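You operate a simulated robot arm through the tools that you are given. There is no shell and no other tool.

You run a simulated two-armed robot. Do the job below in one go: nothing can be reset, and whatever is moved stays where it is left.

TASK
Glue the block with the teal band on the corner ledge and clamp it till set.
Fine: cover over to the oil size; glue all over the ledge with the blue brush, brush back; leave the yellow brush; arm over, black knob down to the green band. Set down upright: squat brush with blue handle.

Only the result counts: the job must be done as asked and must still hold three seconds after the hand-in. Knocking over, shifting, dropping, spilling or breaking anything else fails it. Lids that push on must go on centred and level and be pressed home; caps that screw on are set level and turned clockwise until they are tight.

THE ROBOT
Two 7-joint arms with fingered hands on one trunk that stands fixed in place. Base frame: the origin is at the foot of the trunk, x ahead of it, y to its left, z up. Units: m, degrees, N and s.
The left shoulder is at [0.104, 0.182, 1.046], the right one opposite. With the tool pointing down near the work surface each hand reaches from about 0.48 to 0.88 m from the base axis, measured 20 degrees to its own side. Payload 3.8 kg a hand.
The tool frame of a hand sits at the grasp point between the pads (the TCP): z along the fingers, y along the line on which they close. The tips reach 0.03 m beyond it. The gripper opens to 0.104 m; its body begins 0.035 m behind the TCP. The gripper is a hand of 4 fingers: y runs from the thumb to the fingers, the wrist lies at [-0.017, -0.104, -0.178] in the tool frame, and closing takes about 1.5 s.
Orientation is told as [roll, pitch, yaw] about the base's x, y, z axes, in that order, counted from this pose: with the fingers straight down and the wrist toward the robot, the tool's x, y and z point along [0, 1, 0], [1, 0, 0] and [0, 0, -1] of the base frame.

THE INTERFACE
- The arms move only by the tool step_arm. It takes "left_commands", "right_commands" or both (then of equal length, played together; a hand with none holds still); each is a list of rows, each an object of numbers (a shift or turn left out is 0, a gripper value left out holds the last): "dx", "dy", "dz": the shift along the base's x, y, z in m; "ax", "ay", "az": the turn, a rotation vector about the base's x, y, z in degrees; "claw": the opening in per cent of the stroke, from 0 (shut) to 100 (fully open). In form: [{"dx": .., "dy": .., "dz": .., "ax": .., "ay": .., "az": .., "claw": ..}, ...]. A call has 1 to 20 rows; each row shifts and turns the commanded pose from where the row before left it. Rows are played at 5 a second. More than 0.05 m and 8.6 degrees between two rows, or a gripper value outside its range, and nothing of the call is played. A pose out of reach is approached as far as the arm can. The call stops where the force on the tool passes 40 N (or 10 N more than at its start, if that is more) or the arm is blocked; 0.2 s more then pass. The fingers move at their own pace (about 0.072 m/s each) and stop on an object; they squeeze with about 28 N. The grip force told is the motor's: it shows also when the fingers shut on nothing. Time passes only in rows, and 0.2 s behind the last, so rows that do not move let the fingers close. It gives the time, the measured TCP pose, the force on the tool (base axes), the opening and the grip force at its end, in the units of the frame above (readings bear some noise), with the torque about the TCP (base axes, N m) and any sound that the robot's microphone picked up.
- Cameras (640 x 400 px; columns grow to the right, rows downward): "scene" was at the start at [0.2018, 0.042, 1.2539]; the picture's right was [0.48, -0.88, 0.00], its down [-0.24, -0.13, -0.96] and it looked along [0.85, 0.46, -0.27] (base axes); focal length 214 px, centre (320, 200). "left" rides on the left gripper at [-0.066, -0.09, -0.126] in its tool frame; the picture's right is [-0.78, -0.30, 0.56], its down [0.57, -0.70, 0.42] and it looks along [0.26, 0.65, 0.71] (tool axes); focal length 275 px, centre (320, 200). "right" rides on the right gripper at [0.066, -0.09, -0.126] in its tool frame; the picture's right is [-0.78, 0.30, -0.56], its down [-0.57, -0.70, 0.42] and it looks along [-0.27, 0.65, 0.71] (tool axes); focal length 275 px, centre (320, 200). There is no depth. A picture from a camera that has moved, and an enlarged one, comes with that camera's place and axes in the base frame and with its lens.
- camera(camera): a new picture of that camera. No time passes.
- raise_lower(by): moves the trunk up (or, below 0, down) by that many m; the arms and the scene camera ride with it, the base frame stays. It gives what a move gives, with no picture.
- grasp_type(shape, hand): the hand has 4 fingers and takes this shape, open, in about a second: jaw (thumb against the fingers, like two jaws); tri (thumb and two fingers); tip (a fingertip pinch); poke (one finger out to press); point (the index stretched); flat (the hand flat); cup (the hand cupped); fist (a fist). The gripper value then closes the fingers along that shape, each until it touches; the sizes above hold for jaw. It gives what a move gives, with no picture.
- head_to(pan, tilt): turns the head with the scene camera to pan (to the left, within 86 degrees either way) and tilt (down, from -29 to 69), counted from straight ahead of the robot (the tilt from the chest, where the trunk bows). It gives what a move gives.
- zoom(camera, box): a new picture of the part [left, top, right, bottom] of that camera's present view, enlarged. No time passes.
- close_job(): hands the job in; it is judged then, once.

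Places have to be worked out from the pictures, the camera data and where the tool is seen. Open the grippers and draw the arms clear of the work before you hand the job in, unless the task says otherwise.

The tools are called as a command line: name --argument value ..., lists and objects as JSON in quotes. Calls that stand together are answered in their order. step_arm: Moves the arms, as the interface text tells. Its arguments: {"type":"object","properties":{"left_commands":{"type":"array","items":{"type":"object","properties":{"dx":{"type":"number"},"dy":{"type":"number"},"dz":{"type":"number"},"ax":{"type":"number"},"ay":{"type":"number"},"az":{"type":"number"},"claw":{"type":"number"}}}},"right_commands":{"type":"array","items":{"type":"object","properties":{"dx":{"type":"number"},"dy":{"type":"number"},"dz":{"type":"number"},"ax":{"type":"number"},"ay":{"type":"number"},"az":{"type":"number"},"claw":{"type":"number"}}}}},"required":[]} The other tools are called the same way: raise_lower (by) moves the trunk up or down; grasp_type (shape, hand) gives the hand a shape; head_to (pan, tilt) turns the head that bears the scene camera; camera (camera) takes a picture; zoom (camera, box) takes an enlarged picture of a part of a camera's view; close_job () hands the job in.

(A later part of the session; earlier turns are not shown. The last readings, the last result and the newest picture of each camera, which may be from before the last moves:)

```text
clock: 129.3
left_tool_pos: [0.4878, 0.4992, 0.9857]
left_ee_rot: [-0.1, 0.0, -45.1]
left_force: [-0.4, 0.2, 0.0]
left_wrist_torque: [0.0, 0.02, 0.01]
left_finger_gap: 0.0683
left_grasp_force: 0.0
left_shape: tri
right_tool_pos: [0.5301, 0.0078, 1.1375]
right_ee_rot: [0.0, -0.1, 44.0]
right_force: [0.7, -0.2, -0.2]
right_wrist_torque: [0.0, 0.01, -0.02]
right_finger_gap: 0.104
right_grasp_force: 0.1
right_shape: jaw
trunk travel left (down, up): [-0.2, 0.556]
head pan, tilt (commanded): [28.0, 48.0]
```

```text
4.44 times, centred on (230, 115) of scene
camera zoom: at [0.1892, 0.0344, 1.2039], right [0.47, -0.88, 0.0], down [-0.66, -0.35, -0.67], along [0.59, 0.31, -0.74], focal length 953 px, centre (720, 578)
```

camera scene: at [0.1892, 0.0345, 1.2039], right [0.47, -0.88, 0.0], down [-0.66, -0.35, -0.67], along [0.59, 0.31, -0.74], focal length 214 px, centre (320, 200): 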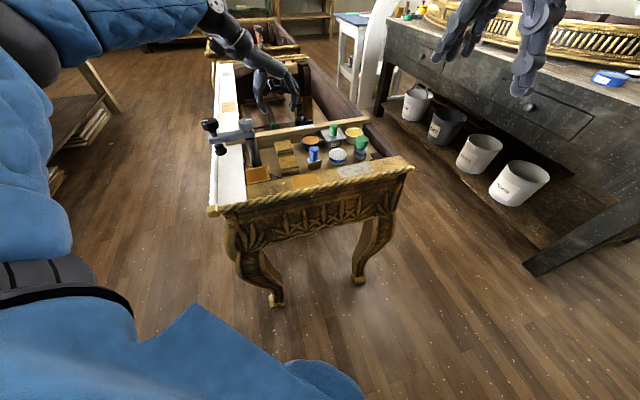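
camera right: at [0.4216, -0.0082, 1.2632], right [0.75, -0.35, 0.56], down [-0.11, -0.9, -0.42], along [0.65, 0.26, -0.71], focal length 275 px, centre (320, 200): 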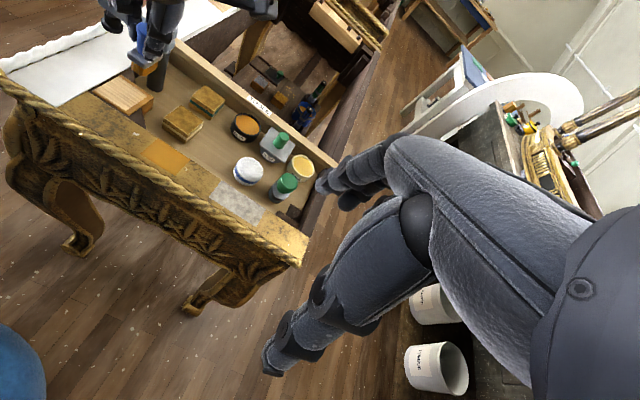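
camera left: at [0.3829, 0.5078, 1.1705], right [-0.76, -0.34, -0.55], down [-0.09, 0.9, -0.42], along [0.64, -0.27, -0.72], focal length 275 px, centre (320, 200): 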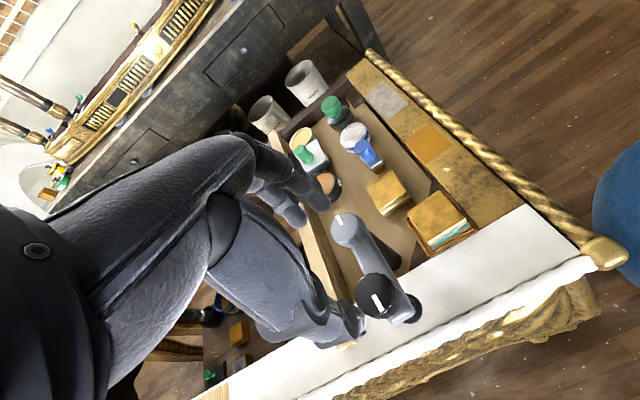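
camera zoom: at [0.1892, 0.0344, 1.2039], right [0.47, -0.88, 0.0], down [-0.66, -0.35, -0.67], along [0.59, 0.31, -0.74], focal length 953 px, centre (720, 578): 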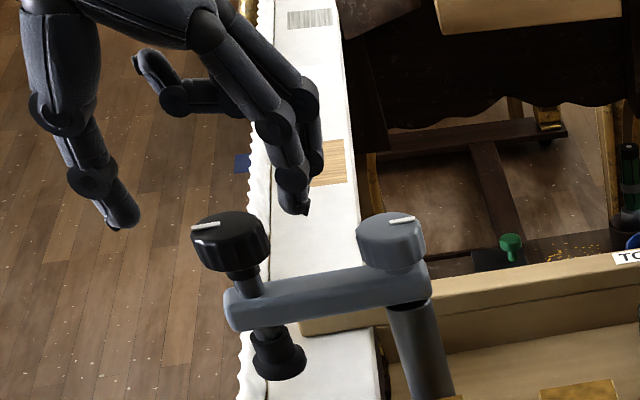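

Aligned within ~2 mm. I lower to grip height around the knob.

step_arm --left_commands '[{"dx": -0.0015, "dz": -0.015}, {"dz": -0.012}, {"dz": -0.008}, {}]'

zoom --camera "scene" --box '[190, 90, 270, 160]'

zoom --camera "left" --box '[240, 160, 460, 340]'

```text
clock: 130.3
left_tool_pos: [0.4861, 0.5008, 0.9512]
left_ee_rot: [-0.1, 0.0, -45.1]
left_force: [-0.4, 0.1, 0.3]
left_wrist_torque: [0.04, -0.03, 0.04]
left_finger_gap: 0.0682
left_grasp_force: 0.1
left_shape: tri
right_tool_pos: [0.5299, 0.006, 1.1375]
right_ee_rot: [0.0, 0.0, 44.0]
right_force: [0.1, -0.3, -0.2]
right_wrist_torque: [-0.01, 0.03, 0.02]
right_finger_gap: 0.1038
right_grasp_force: 0.1
right_shape: jaw
trunk travel left (down, up): [-0.2, 0.556]
head pan, tilt (commanded): [28.0, 48.0]
```

```text
5.71 times, centred on (230, 125) of scene
camera zoom: at [0.1893, 0.0345, 1.2039], right [0.47, -0.88, 0.0], down [-0.66, -0.35, -0.67], along [0.59, 0.31, -0.74], focal length 1226 px, centre (834, 629)
```

zoom: 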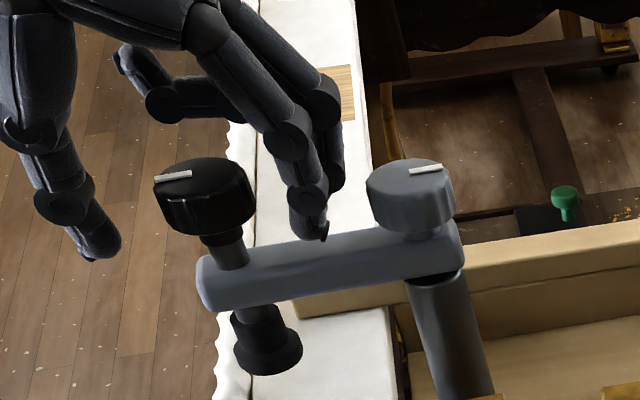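

```text
2.22 times, centred on (350, 250) of left
camera zoom: at [0.375, 0.5179, 1.0765], right [-0.76, -0.34, -0.56], down [-0.09, 0.9, -0.42], along [0.64, -0.27, -0.72], focal length 612 px, centre (253, 89)
```

zoom: 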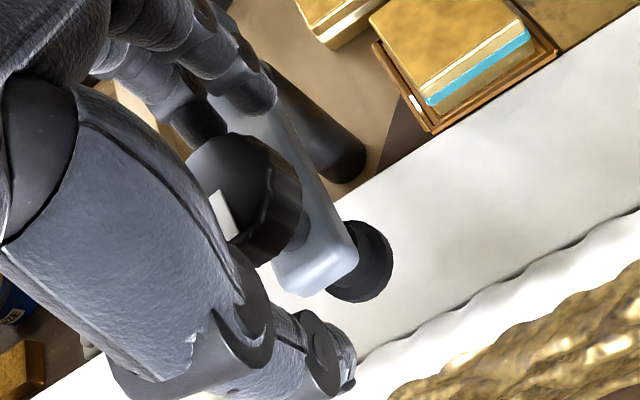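

Both views suggest the fingers' line is ~7 mm toward −u of the knob axis, so I shift +u and close gently, then check side loads.

step_arm --left_commands '[{"dx": 0.0045, "dy": 0.0045}, {"claw": 45}, {}, {"claw": 0}, {}, {}, {}, {}]'

zoom --camera "scene" --box '[190, 90, 270, 160]'

zoom --camera "left" --box '[240, 160, 460, 340]'

```text
clock: 132.1
left_tool_pos: [0.4894, 0.506, 0.9488]
left_ee_rot: [-0.4, 0.3, -45.1]
left_force: [-1.3, 1.6, -9.1]
left_wrist_torque: [0.06, 0.11, 0.01]
left_finger_gap: 0.0249
left_grasp_force: 28.0
left_shape: tri
right_tool_pos: [0.5316, 0.007, 1.1377]
right_ee_rot: [0.0, 0.1, 44.1]
right_force: [0.3, 0.5, -0.4]
right_wrist_torque: [-0.02, -0.03, 0.0]
right_finger_gap: 0.1036
right_grasp_force: 0.2
right_shape: jaw
trunk travel left (down, up): [-0.2, 0.556]
head pan, tilt (commanded): [28.0, 48.0]
```

```text
5.71 times, centred on (230, 125) of scene
camera zoom: at [0.1897, 0.0354, 1.2037], right [0.47, -0.88, 0.0], down [-0.66, -0.35, -0.67], along [0.59, 0.31, -0.74], focal length 1226 px, centre (834, 629)
```

zoom: 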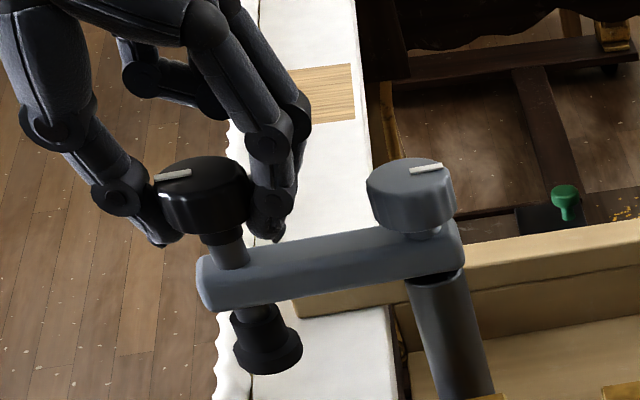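

```text
2.22 times, centred on (350, 250) of left
camera zoom: at [0.3794, 0.5242, 1.0752], right [-0.76, -0.34, -0.55], down [-0.09, 0.9, -0.43], along [0.64, -0.27, -0.72], focal length 612 px, centre (253, 89)
```

zoom: 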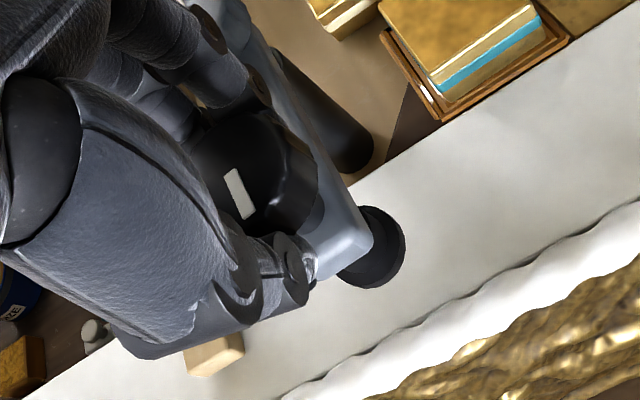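

The tips closed under the knob's rim onto the neck (25 mm gap, −9 N). I open, rise 11 mm, ease back slightly, and grip the knob body.

step_arm --left_commands '[{"claw": 62}, {}, {}, {"dz": 0.011, "dx": -0.0015, "dy": -0.0025}, {}, {"claw": 45}, {}, {"claw": 0}, {}, {}, {}, {}]'

zoom --camera "scene" --box '[190, 90, 270, 160]'

zoom --camera "left" --box '[240, 160, 460, 340]'

```text
clock: 134.7
left_tool_pos: [0.4884, 0.5046, 0.9599]
left_ee_rot: [-0.2, 0.0, -45.0]
left_force: [-0.3, -0.8, -1.0]
left_wrist_torque: [-0.06, -0.01, -0.02]
left_finger_gap: 0.0278
left_grasp_force: 28.0
left_shape: tri
right_tool_pos: [0.5297, 0.0061, 1.1377]
right_ee_rot: [0.1, 0.0, 43.9]
right_force: [0.4, -0.5, 0.3]
right_wrist_torque: [-0.02, -0.01, -0.04]
right_finger_gap: 0.1039
right_grasp_force: 0.0
right_shape: jaw
trunk travel left (down, up): [-0.2, 0.556]
head pan, tilt (commanded): [28.0, 48.0]
```

```text
5.71 times, centred on (230, 125) of scene
camera zoom: at [0.1893, 0.0346, 1.2039], right [0.47, -0.88, 0.0], down [-0.66, -0.35, -0.67], along [0.59, 0.31, -0.74], focal length 1226 px, centre (834, 629)
```

zoom: 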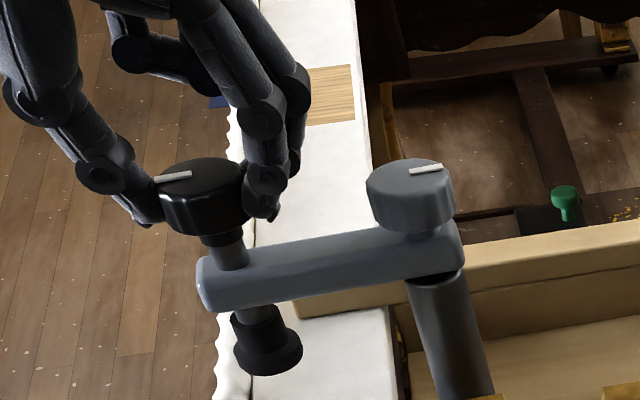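

```text
2.22 times, centred on (350, 250) of left
camera zoom: at [0.3776, 0.5213, 1.0866], right [-0.76, -0.34, -0.55], down [-0.09, 0.9, -0.42], along [0.64, -0.27, -0.72], focal length 612 px, centre (253, 89)
```

zoom: 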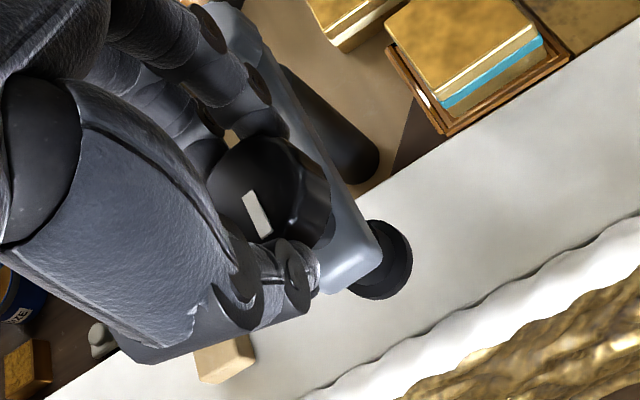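

Balanced grip on the knob (near-zero side loads). I test turning it counter-clockwise 24° and look at the white mark.

step_arm --left_commands '[{"az": 8}, {"az": 8}, {"az": 8}, {}]'

zoom --camera "scene" --box '[190, 90, 270, 160]'

zoom --camera "left" --box '[240, 160, 460, 340]'

```text
clock: 135.7
left_tool_pos: [0.4876, 0.5024, 0.9604]
left_ee_rot: [-0.4, 0.2, -21.1]
left_force: [-7.9, -13.0, -2.0]
left_wrist_torque: [-0.38, 0.12, -0.71]
left_finger_gap: 0.0264
left_grasp_force: 28.0
left_shape: tri
right_tool_pos: [0.5299, 0.0045, 1.138]
right_ee_rot: [0.0, -0.1, 44.0]
right_force: [-0.1, -0.6, -0.6]
right_wrist_torque: [-0.03, -0.01, 0.02]
right_finger_gap: 0.1037
right_grasp_force: 0.1
right_shape: jaw
trunk travel left (down, up): [-0.2, 0.556]
head pan, tilt (commanded): [28.0, 48.0]
```

```text
5.71 times, centred on (230, 125) of scene
camera zoom: at [0.1886, 0.0331, 1.204], right [0.47, -0.88, 0.0], down [-0.66, -0.35, -0.67], along [0.59, 0.31, -0.74], focal length 1226 px, centre (834, 629)
```

zoom: 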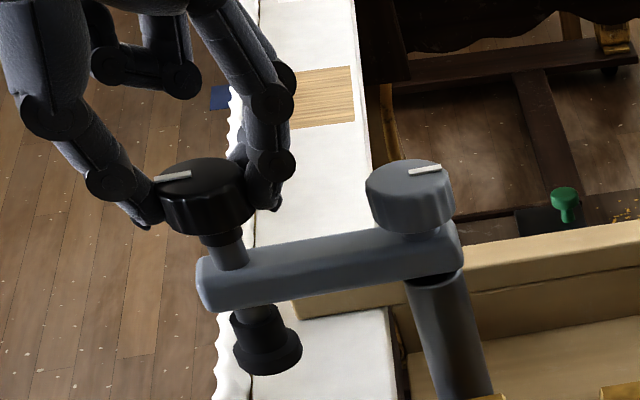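

```text
2.22 times, centred on (350, 250) of left
camera zoom: at [0.3792, 0.4736, 1.0864], right [-0.56, -0.62, -0.55], down [-0.45, 0.79, -0.43], along [0.7, 0.01, -0.72], focal length 612 px, centre (253, 89)
```

zoom: 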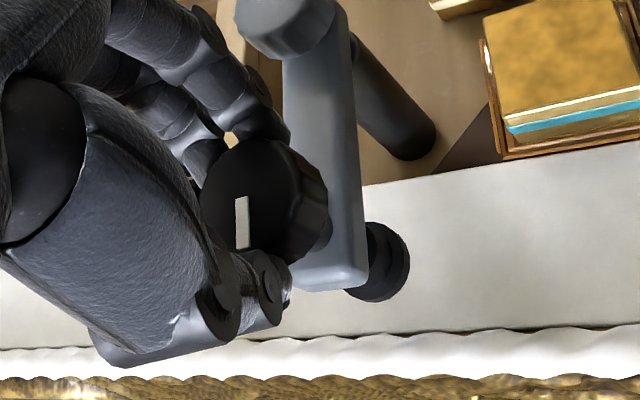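

The mark didn't move and 0.7 N·m resisted: the screw is already at its upper stop, so it's set for swinging over. I release, re-grip at this yaw, and start swinging the arm along its arc with the hand turning along.

step_arm --left_commands '[{"claw": 62}, {}, {}, {"dy": 0.001}, {"claw": 45}, {}, {"claw": 0}, {}, {}, {}, {}]'

step_arm --left_commands '[{"dx": -0.00734, "dy": -0.00808, "az": 7.5}, {"dx": -0.00623, "dy": -0.00898, "az": 7.5}, {}]'

zoom --camera "scene" --box '[190, 90, 270, 160]'

```text
clock: 138.1
left_tool_pos: [0.4868, 0.5056, 0.9587]
left_ee_rot: [-0.2, 0.0, -21.2]
left_force: [-0.1, 1.8, -1.1]
left_wrist_torque: [0.02, 0.01, 0.0]
left_finger_gap: 0.0265
left_grasp_force: 27.6
left_shape: tri
right_tool_pos: [0.5309, 0.007, 1.1376]
right_ee_rot: [0.0, 0.0, 44.0]
right_force: [0.2, -0.3, -0.6]
right_wrist_torque: [-0.01, 0.02, -0.01]
right_finger_gap: 0.1039
right_grasp_force: 0.0
right_shape: jaw
trunk travel left (down, up): [-0.2, 0.556]
head pan, tilt (commanded): [28.0, 48.0]
```

```text
clock: 138.9
left_tool_pos: [0.4756, 0.488, 0.959]
left_ee_rot: [-0.1, 0.2, -6.1]
left_force: [-1.7, 0.7, -5.8]
left_wrist_torque: [0.0, 0.02, 0.0]
left_finger_gap: 0.0267
left_grasp_force: 28.2
left_shape: tri
right_tool_pos: [0.531, 0.0057, 1.1378]
right_ee_rot: [0.1, 0.0, 44.0]
right_force: [0.3, 0.5, 0.8]
right_wrist_torque: [-0.01, 0.02, -0.02]
right_finger_gap: 0.1039
right_grasp_force: 0.1
right_shape: jaw
trunk travel left (down, up): [-0.2, 0.556]
head pan, tilt (commanded): [28.0, 48.0]
```

```text
5.71 times, centred on (230, 125) of scene
camera zoom: at [0.1896, 0.035, 1.2038], right [0.47, -0.88, 0.0], down [-0.66, -0.35, -0.67], along [0.59, 0.31, -0.74], focal length 1226 px, centre (834, 629)
```

zoom: 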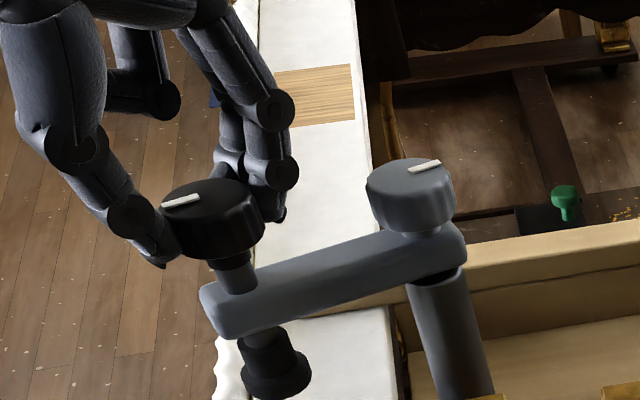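

The arm swings freely with low force. I continue along the arc.

step_arm --left_commands '[{"dx": -0.005, "dy": -0.00971, "az": 7.5}, {"dx": -0.00369, "dy": -0.01028, "az": 7.5}, {"dx": -0.00231, "dy": -0.01067, "az": 7.5}, {}]'

zoom --camera "scene" --box '[190, 100, 280, 185]'

zoom --camera "right" --box '[60, 0, 180, 120]'

```text
clock: 139.9
left_tool_pos: [0.4634, 0.4577, 0.9605]
left_ee_rot: [-0.1, 0.0, 16.4]
left_force: [3.8, -1.1, -6.0]
left_wrist_torque: [-0.01, -0.12, -0.05]
left_finger_gap: 0.0262
left_grasp_force: 28.4
left_shape: tri
right_tool_pos: [0.5321, 0.0058, 1.139]
right_ee_rot: [0.1, 0.0, 44.0]
right_force: [0.2, -0.3, -0.5]
right_wrist_torque: [0.02, 0.01, -0.03]
right_finger_gap: 0.1034
right_grasp_force: 0.1
right_shape: jaw
trunk travel left (down, up): [-0.2, 0.556]
head pan, tilt (commanded): [28.0, 48.0]
```

```text
4.71 times, centred on (235, 142) of scene
camera zoom: at [0.1901, 0.0347, 1.2037], right [0.47, -0.88, 0.0], down [-0.66, -0.35, -0.67], along [0.59, 0.31, -0.74], focal length 1009 px, centre (720, 471)
```

zoom: 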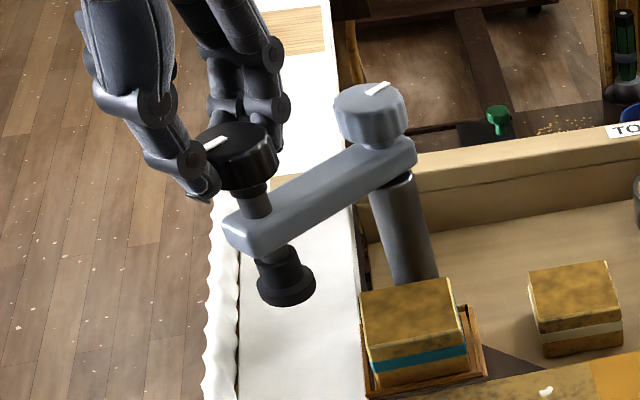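

```text
3.33 times, centred on (120, 60) of right
camera zoom: at [0.4221, -0.008, 1.2631], right [0.75, -0.35, 0.56], down [-0.11, -0.9, -0.42], along [0.65, 0.26, -0.71], focal length 918 px, centre (987, 667)
```

zoom: 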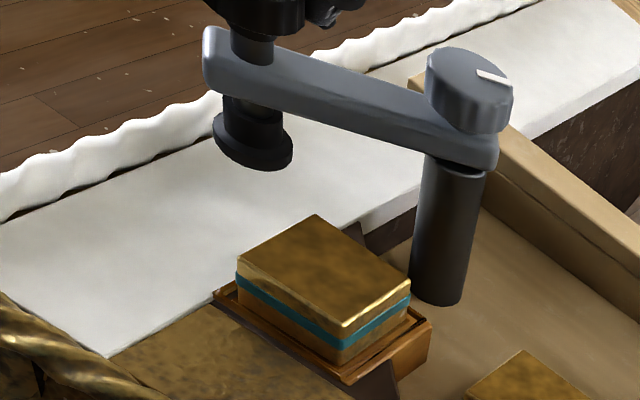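

Pad bottom now triangulates to ≈0.862 versus block top ≈0.854 — about 8 mm clearance. I continue the swing.

step_arm --left_commands '[{"dx": -0.0005, "dy": -0.01088, "az": 7.5, "dz": -0.0005}, {"dx": 0.00082, "dy": -0.01091, "az": 7.5}, {"dx": 0.00225, "dy": -0.01075, "az": 7.5}, {}]'

zoom --camera "scene" --box '[190, 100, 280, 185]'

zoom --camera "right" --box '[60, 0, 180, 120]'

```text
clock: 140.9
left_tool_pos: [0.4658, 0.425, 0.9594]
left_ee_rot: [-0.1, 0.3, 38.9]
left_force: [-6.8, -0.4, -6.4]
left_wrist_torque: [-0.04, 0.14, -0.02]
left_finger_gap: 0.0255
left_grasp_force: 28.3
left_shape: tri
right_tool_pos: [0.5298, 0.0062, 1.1377]
right_ee_rot: [0.0, 0.0, 44.0]
right_force: [0.7, 0.5, 0.3]
right_wrist_torque: [-0.01, 0.01, -0.02]
right_finger_gap: 0.1039
right_grasp_force: 0.1
right_shape: jaw
trunk travel left (down, up): [-0.2, 0.556]
head pan, tilt (commanded): [28.0, 48.0]
```

```text
4.71 times, centred on (235, 142) of scene
camera zoom: at [0.1889, 0.0347, 1.2039], right [0.47, -0.88, 0.0], down [-0.66, -0.35, -0.67], along [0.59, 0.31, -0.74], focal length 1009 px, centre (720, 471)
```

zoom: 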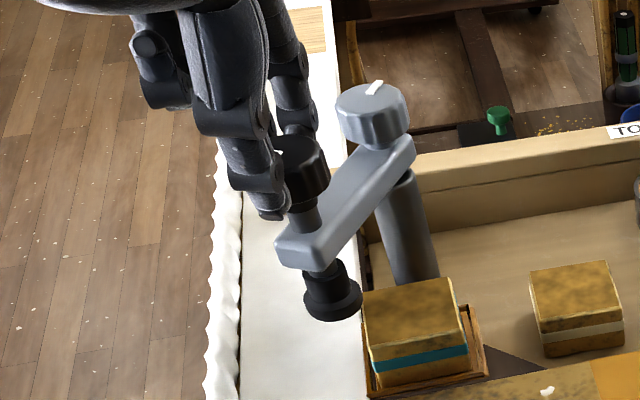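

```text
3.33 times, centred on (120, 60) of right
camera zoom: at [0.4208, -0.0079, 1.2635], right [0.75, -0.35, 0.56], down [-0.11, -0.9, -0.42], along [0.65, 0.26, -0.71], focal length 918 px, centre (987, 667)
```

zoom: 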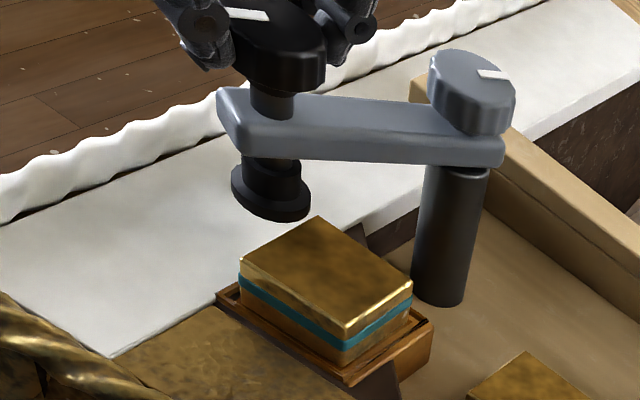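

Still tracking; a −7 N x-load says to ease slightly toward −x. I continue the last part of the swing over the block.

step_arm --left_commands '[{"dx": 0.0018, "dy": -0.0104, "az": 7.5}, {"dx": 0.0044, "dy": -0.00988, "az": 7.5}, {}]'

zoom --camera "scene" --box '[190, 100, 280, 185]'

zoom --camera "right" --box '[60, 0, 180, 120]'

```text
clock: 141.7
left_tool_pos: [0.4727, 0.4054, 0.9589]
left_ee_rot: [-0.2, 0.0, 54.0]
left_force: [-2.3, -1.2, -0.6]
left_wrist_torque: [-0.04, 0.04, -0.03]
left_finger_gap: 0.0255
left_grasp_force: 28.4
left_shape: tri
right_tool_pos: [0.5298, 0.0068, 1.1364]
right_ee_rot: [0.1, 0.0, 44.0]
right_force: [-0.4, 0.8, -0.2]
right_wrist_torque: [-0.01, 0.0, -0.01]
right_finger_gap: 0.1036
right_grasp_force: 0.1
right_shape: jaw
trunk travel left (down, up): [-0.2, 0.556]
head pan, tilt (commanded): [28.0, 48.0]
```

```text
4.71 times, centred on (235, 142) of scene
camera zoom: at [0.189, 0.0343, 1.204], right [0.47, -0.88, 0.0], down [-0.66, -0.35, -0.67], along [0.59, 0.31, -0.74], focal length 1009 px, centre (720, 471)
```

zoom: 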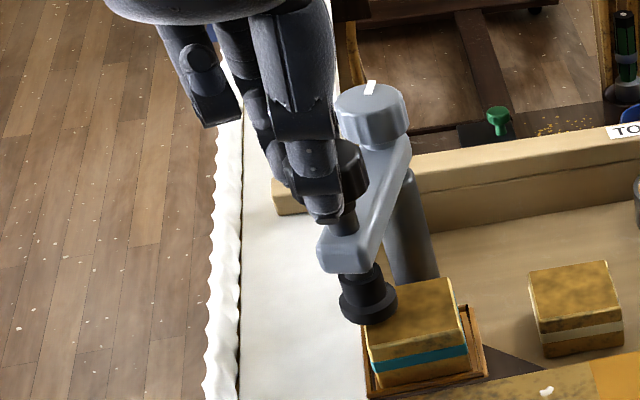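

```text
3.33 times, centred on (120, 60) of right
camera zoom: at [0.4209, -0.0084, 1.2636], right [0.75, -0.35, 0.56], down [-0.11, -0.9, -0.42], along [0.65, 0.26, -0.71], focal length 918 px, centre (987, 667)
```

zoom: 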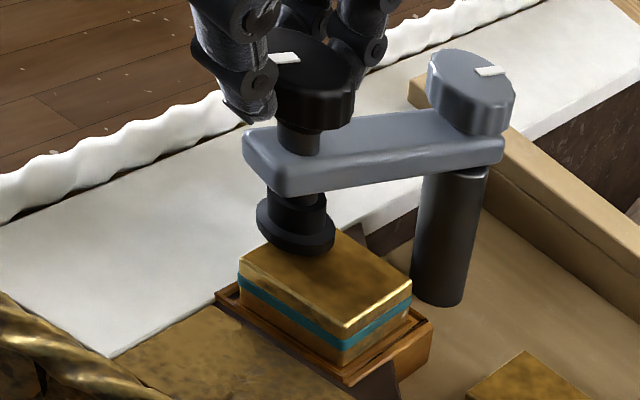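

The pad is clearing the block top. I keep swinging to bring it over the block's centre.

step_arm --left_commands '[{"dx": 0.0057, "dy": -0.0092, "az": 7.5}, {"dx": 0.0069, "dy": -0.0083, "az": 7.5}, {}]'

zoom --camera "scene" --box '[190, 100, 280, 185]'

zoom --camera "right" --box '[60, 0, 180, 120]'

```text
clock: 142.5
left_tool_pos: [0.4846, 0.3868, 0.959]
left_ee_rot: [-0.2, 0.1, 68.9]
left_force: [-3.0, 2.4, 1.8]
left_wrist_torque: [0.07, 0.05, -0.07]
left_finger_gap: 0.0253
left_grasp_force: 28.0
left_shape: tri
right_tool_pos: [0.5294, 0.0061, 1.1374]
right_ee_rot: [0.0, 0.0, 44.0]
right_force: [0.3, 0.7, -0.2]
right_wrist_torque: [0.01, -0.02, -0.02]
right_finger_gap: 0.1035
right_grasp_force: 0.1
right_shape: jaw
trunk travel left (down, up): [-0.2, 0.556]
head pan, tilt (commanded): [28.0, 48.0]
```

```text
4.71 times, centred on (235, 142) of scene
camera zoom: at [0.189, 0.0346, 1.204], right [0.47, -0.88, 0.0], down [-0.66, -0.35, -0.67], along [0.59, 0.31, -0.74], focal length 1009 px, centre (720, 471)
```

zoom: 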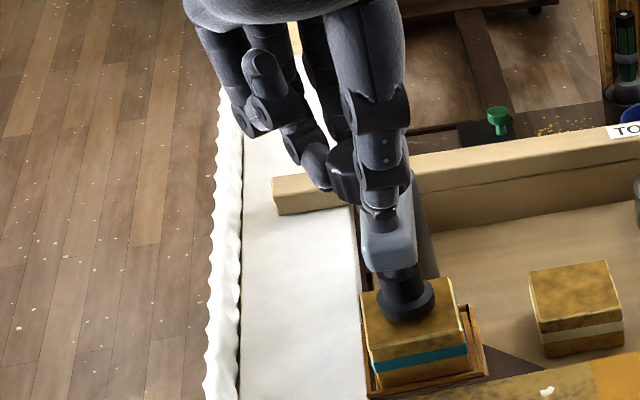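

```text
3.33 times, centred on (120, 60) of right
camera zoom: at [0.421, -0.008, 1.2635], right [0.75, -0.35, 0.56], down [-0.11, -0.9, -0.42], along [0.65, 0.26, -0.71], focal length 918 px, centre (987, 667)
```

zoom: 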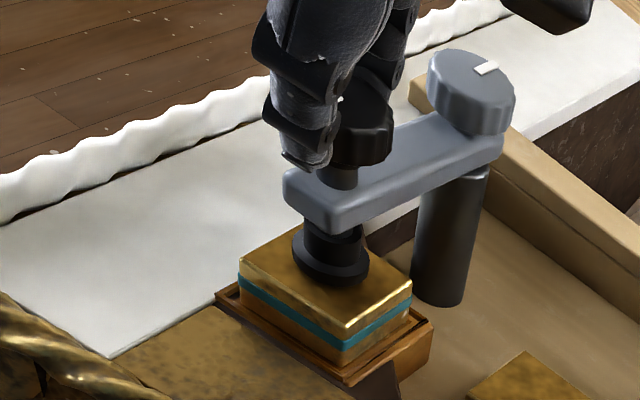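

The pad is within ~5 mm of the block's centre. I swing the last ~3.5° and then start turning the knob clockwise.

step_arm --left_commands '[{"dx": 0.0033, "dy": -0.0038, "az": 3.4}, {}]'

zoom --camera "scene" --box '[215, 120, 275, 185]'

zoom --camera "right" --box '[80, 10, 170, 110]'

zoom --camera "left" --box '[240, 140, 460, 340]'

```text
clock: 143.1
left_tool_pos: [0.4857, 0.3867, 0.9592]
left_ee_rot: [0.0, 0.2, 72.5]
left_force: [-11.5, 11.7, -0.3]
left_wrist_torque: [0.37, 0.22, 0.05]
left_finger_gap: 0.0259
left_grasp_force: 28.3
left_shape: tri
right_tool_pos: [0.5295, 0.0083, 1.1375]
right_ee_rot: [0.0, 0.1, 44.0]
right_force: [-0.2, 0.1, -0.4]
right_wrist_torque: [0.02, 0.02, 0.01]
right_finger_gap: 0.1038
right_grasp_force: 0.0
right_shape: jaw
trunk travel left (down, up): [-0.2, 0.556]
head pan, tilt (commanded): [28.0, 48.0]
```

```text
6.15 times, centred on (245, 152) of scene
camera zoom: at [0.1878, 0.036, 1.2041], right [0.47, -0.88, 0.0], down [-0.66, -0.35, -0.67], along [0.59, 0.31, -0.74], focal length 1320 px, centre (782, 492)
```

zoom: 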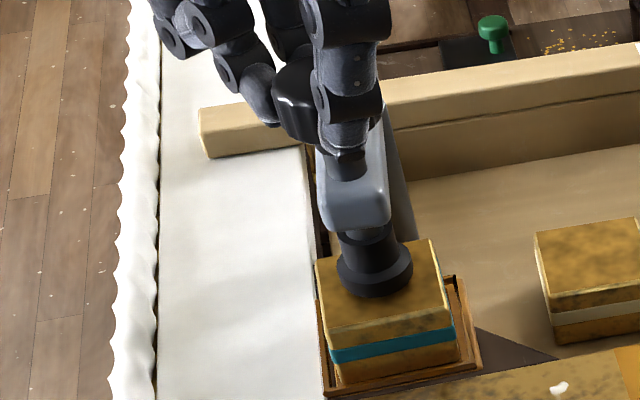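

```text
4.00 times, centred on (125, 60) of right
camera zoom: at [0.4197, -0.0064, 1.264], right [0.75, -0.35, 0.56], down [-0.11, -0.9, -0.42], along [0.65, 0.26, -0.71], focal length 1101 px, centre (1100, 760)
```

zoom: 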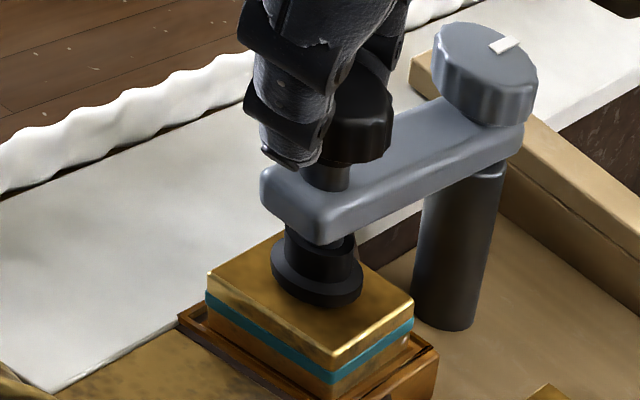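

```text
2.00 times, centred on (350, 240) of left
camera zoom: at [0.5209, 0.2805, 1.0849], right [0.65, -0.52, -0.56], down [-0.76, -0.5, -0.42], along [-0.06, 0.7, -0.71], focal length 551 px, centre (260, 120)
```

zoom: 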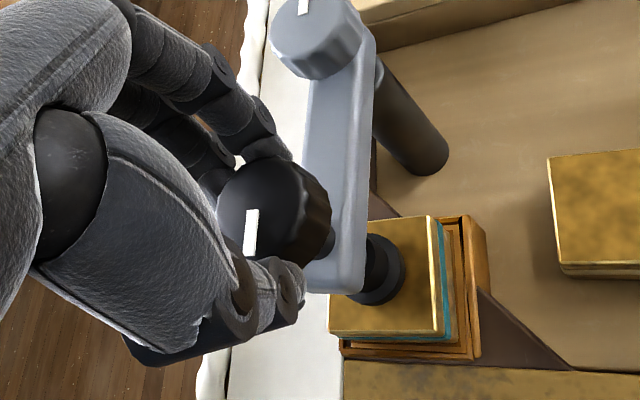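

A 16 N push-back shows the arm has reached its swing stop, over the block. I relax, then turn the knob clockwise 48° and observe the pad.

step_arm --left_commands '[{"dx": -0.0025, "dy": 0.0027}, {}, {"az": -8}, {"az": -8}, {"az": -8}, {"az": -8}, {"az": -8}, {"az": -8}, {}]'

zoom --camera "scene" --box '[215, 120, 275, 185]'

zoom --camera "right" --box '[80, 10, 170, 110]'

zoom --camera "left" --box '[240, 140, 460, 340]'

```text
clock: 145.1
left_tool_pos: [0.4848, 0.39, 0.9587]
left_ee_rot: [-0.1, 0.2, 24.4]
left_force: [-4.1, 20.6, -10.1]
left_wrist_torque: [0.44, -0.05, 0.15]
left_finger_gap: 0.0254
left_grasp_force: 27.7
left_shape: tri
right_tool_pos: [0.531, 0.0093, 1.137]
right_ee_rot: [-0.1, 0.1, 43.9]
right_force: [-0.1, 0.2, -0.3]
right_wrist_torque: [-0.05, 0.01, 0.0]
right_finger_gap: 0.1037
right_grasp_force: 0.0
right_shape: jaw
trunk travel left (down, up): [-0.2, 0.556]
head pan, tilt (commanded): [28.0, 48.0]
```

```text
6.15 times, centred on (245, 152) of scene
camera zoom: at [0.1895, 0.0376, 1.2037], right [0.47, -0.88, 0.0], down [-0.66, -0.35, -0.67], along [0.59, 0.31, -0.74], focal length 1320 px, centre (782, 492)
```

zoom: 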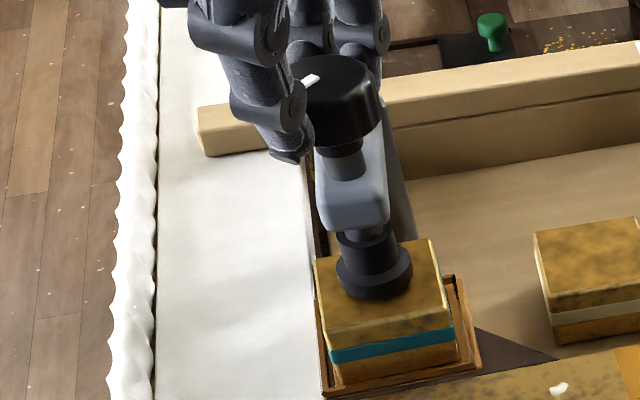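

```text
4.00 times, centred on (125, 60) of right
camera zoom: at [0.4215, -0.0048, 1.2633], right [0.75, -0.35, 0.56], down [-0.11, -0.9, -0.42], along [0.65, 0.26, -0.71], focal length 1101 px, centre (1100, 760)
```

zoom: 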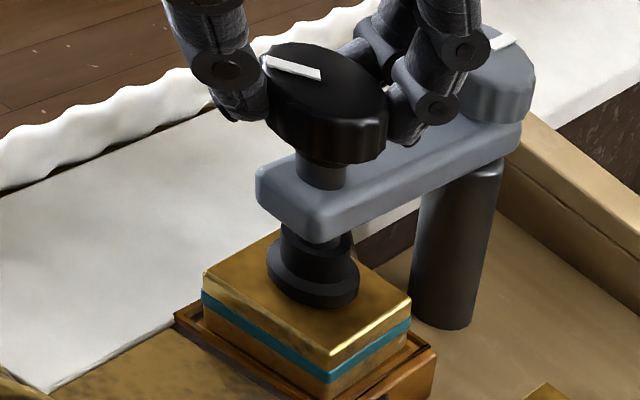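

```text
2.00 times, centred on (350, 240) of left
camera zoom: at [0.4297, 0.2929, 1.0845], right [0.05, -0.83, -0.56], down [-0.88, 0.23, -0.42], along [0.48, 0.51, -0.72], focal length 551 px, centre (260, 120)
```

zoom: 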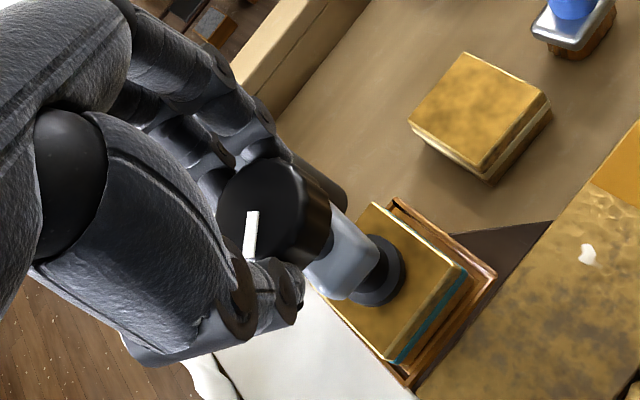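

The knob turns with the hand (mark fixed relative to the fingers). I ease the side load (+y, down a little) and continue clockwise.

step_arm --left_commands '[{"dx": -0.001, "dy": 0.0035, "dz": -0.001}, {}, {"az": -8, "dy": 0.0005}, {"az": -8, "dy": 0.0005}, {"az": -8, "dy": 0.0005}, {}]'

zoom --camera "scene" --box '[215, 120, 275, 185]'

zoom --camera "right" --box '[80, 10, 170, 110]'

```text
clock: 146.5
left_tool_pos: [0.4859, 0.3927, 0.9578]
left_ee_rot: [-0.2, 0.2, 0.3]
left_force: [6.6, 14.0, -6.5]
left_wrist_torque: [0.29, -0.2, 0.11]
left_finger_gap: 0.0254
left_grasp_force: 28.2
left_shape: tri
right_tool_pos: [0.5325, 0.009, 1.137]
right_ee_rot: [0.1, 0.0, 44.1]
right_force: [1.1, 0.8, -0.5]
right_wrist_torque: [0.01, 0.04, 0.0]
right_finger_gap: 0.104
right_grasp_force: 0.0
right_shape: jaw
trunk travel left (down, up): [-0.2, 0.556]
head pan, tilt (commanded): [28.0, 48.0]
```

```text
6.15 times, centred on (245, 152) of scene
camera zoom: at [0.1907, 0.0366, 1.2036], right [0.47, -0.88, 0.0], down [-0.66, -0.35, -0.67], along [0.59, 0.31, -0.74], focal length 1320 px, centre (782, 492)
```

zoom: 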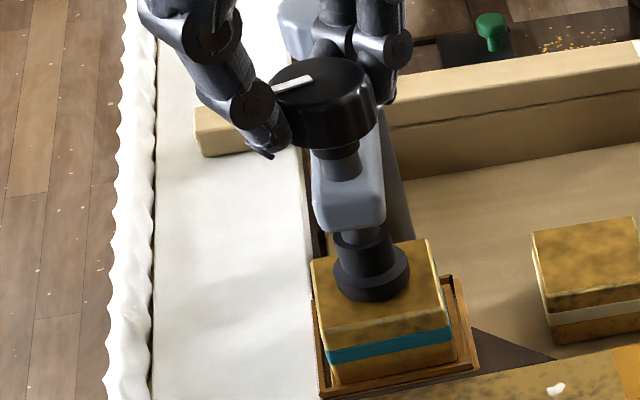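

```text
4.00 times, centred on (125, 60) of right
camera zoom: at [0.4227, -0.0059, 1.2629], right [0.75, -0.35, 0.56], down [-0.11, -0.9, -0.42], along [0.65, 0.26, -0.72], focal length 1101 px, centre (1100, 760)
```

zoom: 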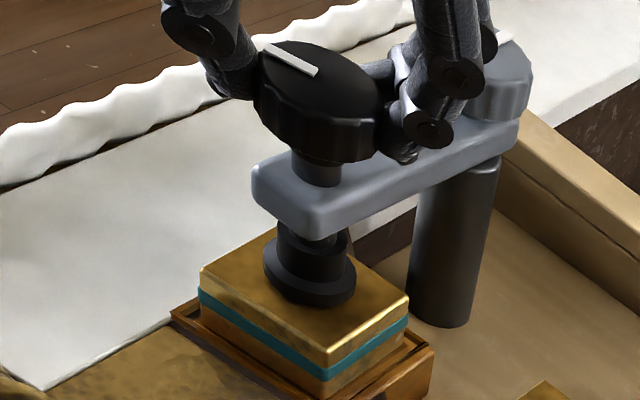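

The knob axis works out to (0.4904, 0.3897), ~7 mm off my grip centre; I compensate while finishing this stroke to yaw −40°.

step_arm --left_commands '[{"dx": 0.002, "dy": 0.0035}, {"az": -8, "dx": 0.001}, {"az": -8, "dx": 0.001}, {"az": -8, "dx": 0.001}, {"az": -8, "dx": 0.001}, {"az": -8, "dx": 0.001}, {}]'

zoom --camera "scene" --box '[215, 120, 275, 185]'

zoom --camera "right" --box '[80, 10, 170, 110]'

camera --camera "left"

```text
clock: 148.1
left_tool_pos: [0.4908, 0.3965, 0.9581]
left_ee_rot: [-0.3, 0.1, -39.8]
left_force: [-7.1, 5.7, -11.3]
left_wrist_torque: [0.16, 0.18, -0.01]
left_finger_gap: 0.0244
left_grasp_force: 27.9
left_shape: tri
right_tool_pos: [0.5297, 0.0078, 1.1376]
right_ee_rot: [0.0, 0.2, 44.0]
right_force: [0.6, -0.2, 0.3]
right_wrist_torque: [-0.02, 0.0, 0.01]
right_finger_gap: 0.1037
right_grasp_force: 0.2
right_shape: jaw
trunk travel left (down, up): [-0.2, 0.556]
head pan, tilt (commanded): [28.0, 48.0]
```

```text
6.15 times, centred on (245, 152) of scene
camera zoom: at [0.1893, 0.0358, 1.2038], right [0.47, -0.88, 0.0], down [-0.66, -0.35, -0.67], along [0.59, 0.31, -0.74], focal length 1320 px, centre (782, 492)
```

zoom: 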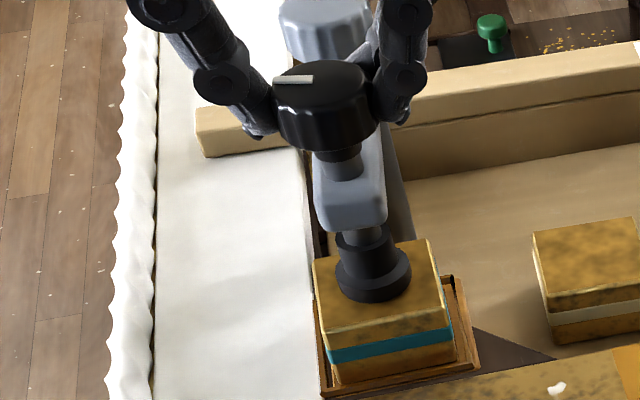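

```text
4.00 times, centred on (125, 60) of right
camera zoom: at [0.4213, -0.0067, 1.2633], right [0.75, -0.35, 0.56], down [-0.11, -0.9, -0.42], along [0.65, 0.26, -0.71], focal length 1101 px, centre (1100, 760)
```

zoom: 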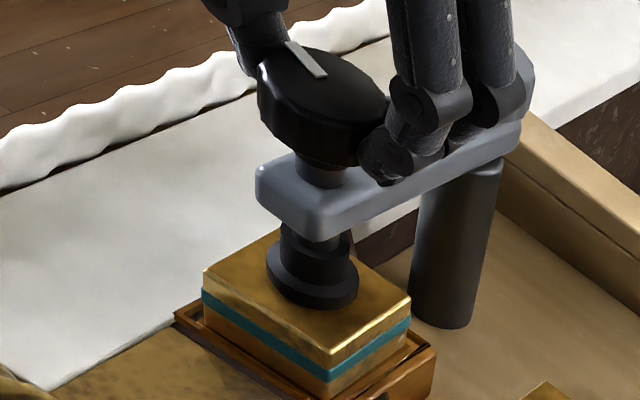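

```text
taken
camera left: at [0.3798, 0.4029, 1.0835], right [-0.73, -0.41, -0.55], down [-0.17, 0.89, -0.43], along [0.66, -0.21, -0.72], focal length 275 px, centre (320, 200)
```

left: 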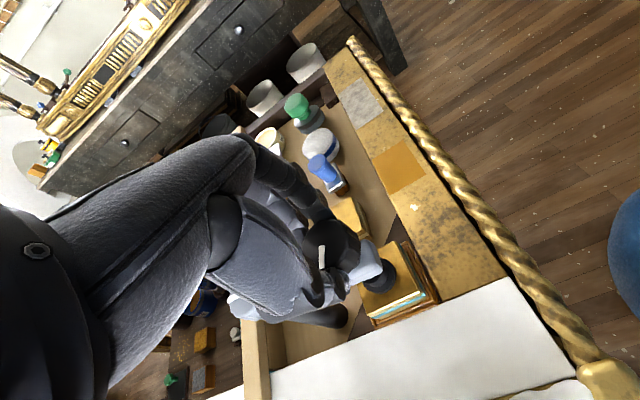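

I zoom closely on the spindle above and below the arm to look for the green band and measure progress.

zoom --camera "right" --box '[100, 25, 150, 95]'

zoom --camera "scene" --box '[230, 125, 265, 175]'

```text
5.71 times, centred on (125, 60) of right
camera zoom: at [0.4213, -0.0067, 1.2633], right [0.75, -0.35, 0.56], down [-0.11, -0.9, -0.42], along [0.65, 0.26, -0.71], focal length 1573 px, centre (1434, 1000)
```

zoom: 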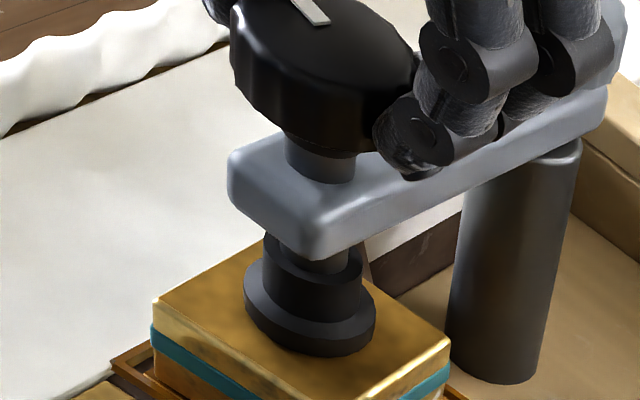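

```text
8.00 times, centred on (248, 150) of scene
camera zoom: at [0.1893, 0.0358, 1.2038], right [0.47, -0.88, 0.0], down [-0.66, -0.35, -0.67], along [0.59, 0.31, -0.74], focal length 1716 px, centre (900, 600)
```

zoom: 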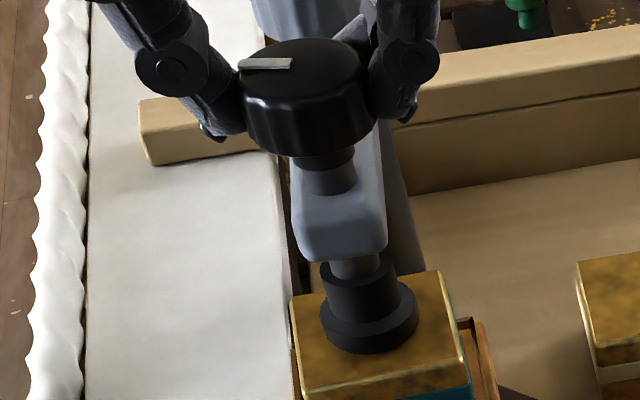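

The knob came down roughly 2–3 mm over ~110°. I release, rise clear, rotate back to yaw +75° centred on the knob axis, and come down for the next stroke.

step_arm --left_commands '[{"claw": 62}, {}, {}, {"dz": 0.025}, {"dz": 0.022}]'

step_arm --left_commands '[{"az": 8}, {"az": 8}, {"az": 8}, {"az": 8}, {"az": 8}, {"az": 8}, {"az": 8}, {"az": 8}, {"az": 8}, {"az": 8}, {"az": 8}, {"az": 8}, {"az": 8}, {"az": 8}, {"az": 3}, {}]'

zoom --camera "left" --box '[240, 140, 460, 340]'

zoom --camera "scene" --box '[220, 110, 275, 180]'

zoom --camera "right" --box '[90, 10, 160, 100]'

```text
clock: 149.3
left_tool_pos: [0.4929, 0.3943, 1.0054]
left_ee_rot: [0.0, 0.0, -39.7]
left_force: [0.4, 0.0, 0.5]
left_wrist_torque: [0.03, -0.02, 0.02]
left_finger_gap: 0.064
left_grasp_force: 0.0
left_shape: tri
right_tool_pos: [0.5315, 0.0057, 1.1383]
right_ee_rot: [0.0, 0.0, 44.0]
right_force: [0.8, -0.1, -0.3]
right_wrist_torque: [-0.03, 0.0, 0.0]
right_finger_gap: 0.104
right_grasp_force: 0.0
right_shape: jaw
trunk travel left (down, up): [-0.2, 0.556]
head pan, tilt (commanded): [28.0, 48.0]
```

```text
clock: 152.7
left_tool_pos: [0.4897, 0.3947, 1.0042]
left_ee_rot: [-0.1, 0.1, 75.2]
left_force: [0.1, -0.1, 0.2]
left_wrist_torque: [-0.03, 0.01, 0.02]
left_finger_gap: 0.0641
left_grasp_force: 0.1
left_shape: tri
right_tool_pos: [0.5309, 0.0067, 1.1375]
right_ee_rot: [0.0, 0.0, 44.0]
right_force: [0.2, -0.2, 0.2]
right_wrist_torque: [-0.01, 0.03, -0.04]
right_finger_gap: 0.1035
right_grasp_force: 0.0
right_shape: jaw
trunk travel left (down, up): [-0.2, 0.556]
head pan, tilt (commanded): [28.0, 48.0]
```

```text
2.00 times, centred on (350, 240) of left
camera zoom: at [0.5306, 0.2908, 1.1313], right [0.68, -0.48, -0.56], down [-0.73, -0.53, -0.42], along [-0.09, 0.69, -0.72], focal length 551 px, centre (260, 120)
```

zoom: 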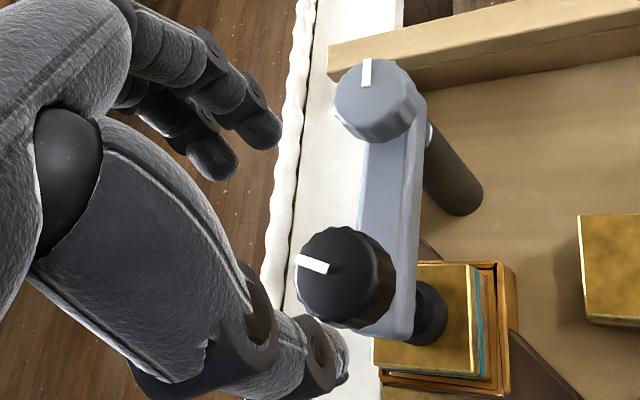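

```text
5.71 times, centred on (248, 145) of scene
camera zoom: at [0.1893, 0.0345, 1.2039], right [0.47, -0.88, 0.0], down [-0.66, -0.35, -0.67], along [0.59, 0.31, -0.74], focal length 1226 px, centre (734, 514)
```

zoom: 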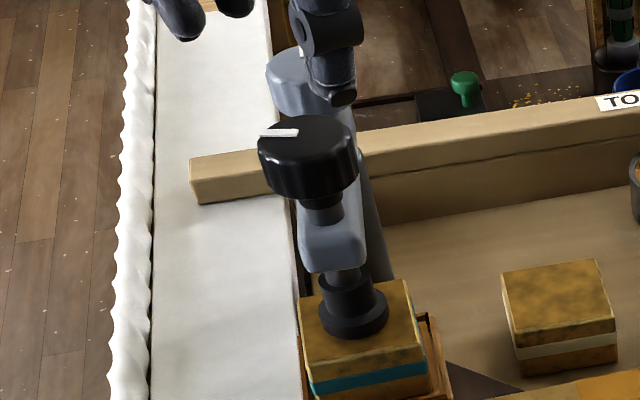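

```text
4.44 times, centred on (125, 55) of right
camera zoom: at [0.4213, -0.0082, 1.2634], right [0.75, -0.35, 0.56], down [-0.11, -0.9, -0.42], along [0.65, 0.26, -0.71], focal length 1224 px, centre (1187, 844)
```

zoom: 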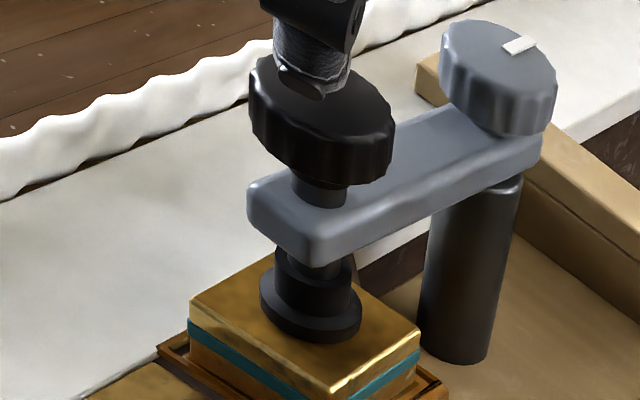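

The knob axis reads (0.490, 0.389). I centre on it, descend and grip.

step_arm --left_commands '[{"dx": 0.0003, "dy": -0.0055}, {"dz": -0.025}, {"dz": -0.022}, {}, {"claw": 45}, {}, {"claw": 0}, {}, {}, {}, {}]'

zoom --camera "left" --box '[240, 140, 460, 340]'

zoom --camera "right" --box '[90, 10, 160, 100]'

```text
clock: 155.1
left_tool_pos: [0.4932, 0.3895, 0.96]
left_ee_rot: [-0.1, 0.1, 75.3]
left_force: [-0.6, -1.4, -2.2]
left_wrist_torque: [-0.01, 0.06, 0.01]
left_finger_gap: 0.0276
left_grasp_force: 28.1
left_shape: tri
right_tool_pos: [0.5311, 0.0057, 1.1367]
right_ee_rot: [0.0, -0.1, 44.0]
right_force: [0.7, 1.0, 0.1]
right_wrist_torque: [-0.02, 0.03, -0.01]
right_finger_gap: 0.1036
right_grasp_force: 0.0
right_shape: jaw
trunk travel left (down, up): [-0.2, 0.556]
head pan, tilt (commanded): [28.0, 48.0]
```

```text
2.00 times, centred on (350, 240) of left
camera zoom: at [0.5327, 0.2864, 1.0849], right [0.68, -0.49, -0.56], down [-0.73, -0.53, -0.42], along [-0.09, 0.69, -0.72], focal length 551 px, centre (260, 120)
```

zoom: 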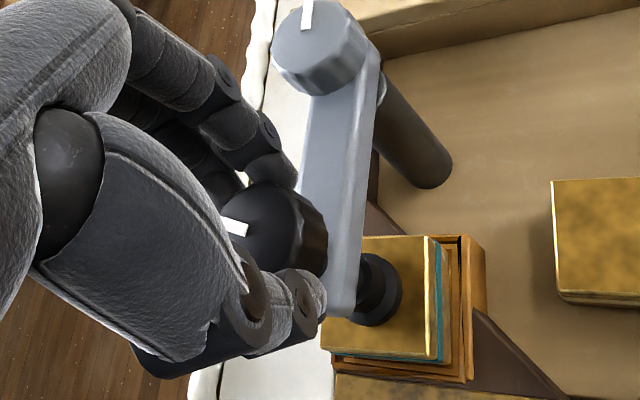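

```text
4.44 times, centred on (125, 55) of right
camera zoom: at [0.4213, -0.0082, 1.2634], right [0.75, -0.35, 0.56], down [-0.11, -0.9, -0.42], along [0.65, 0.26, -0.71], focal length 1224 px, centre (1187, 844)
```

zoom: 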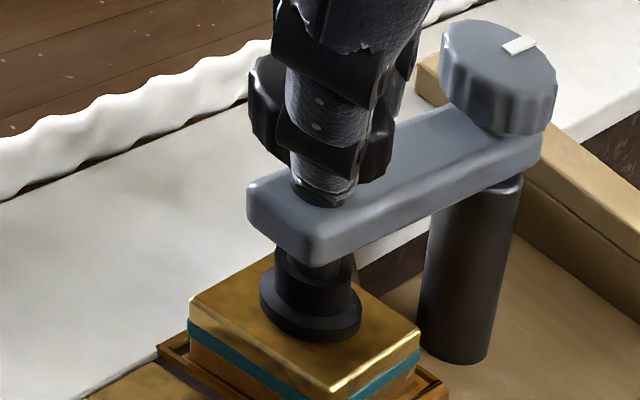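

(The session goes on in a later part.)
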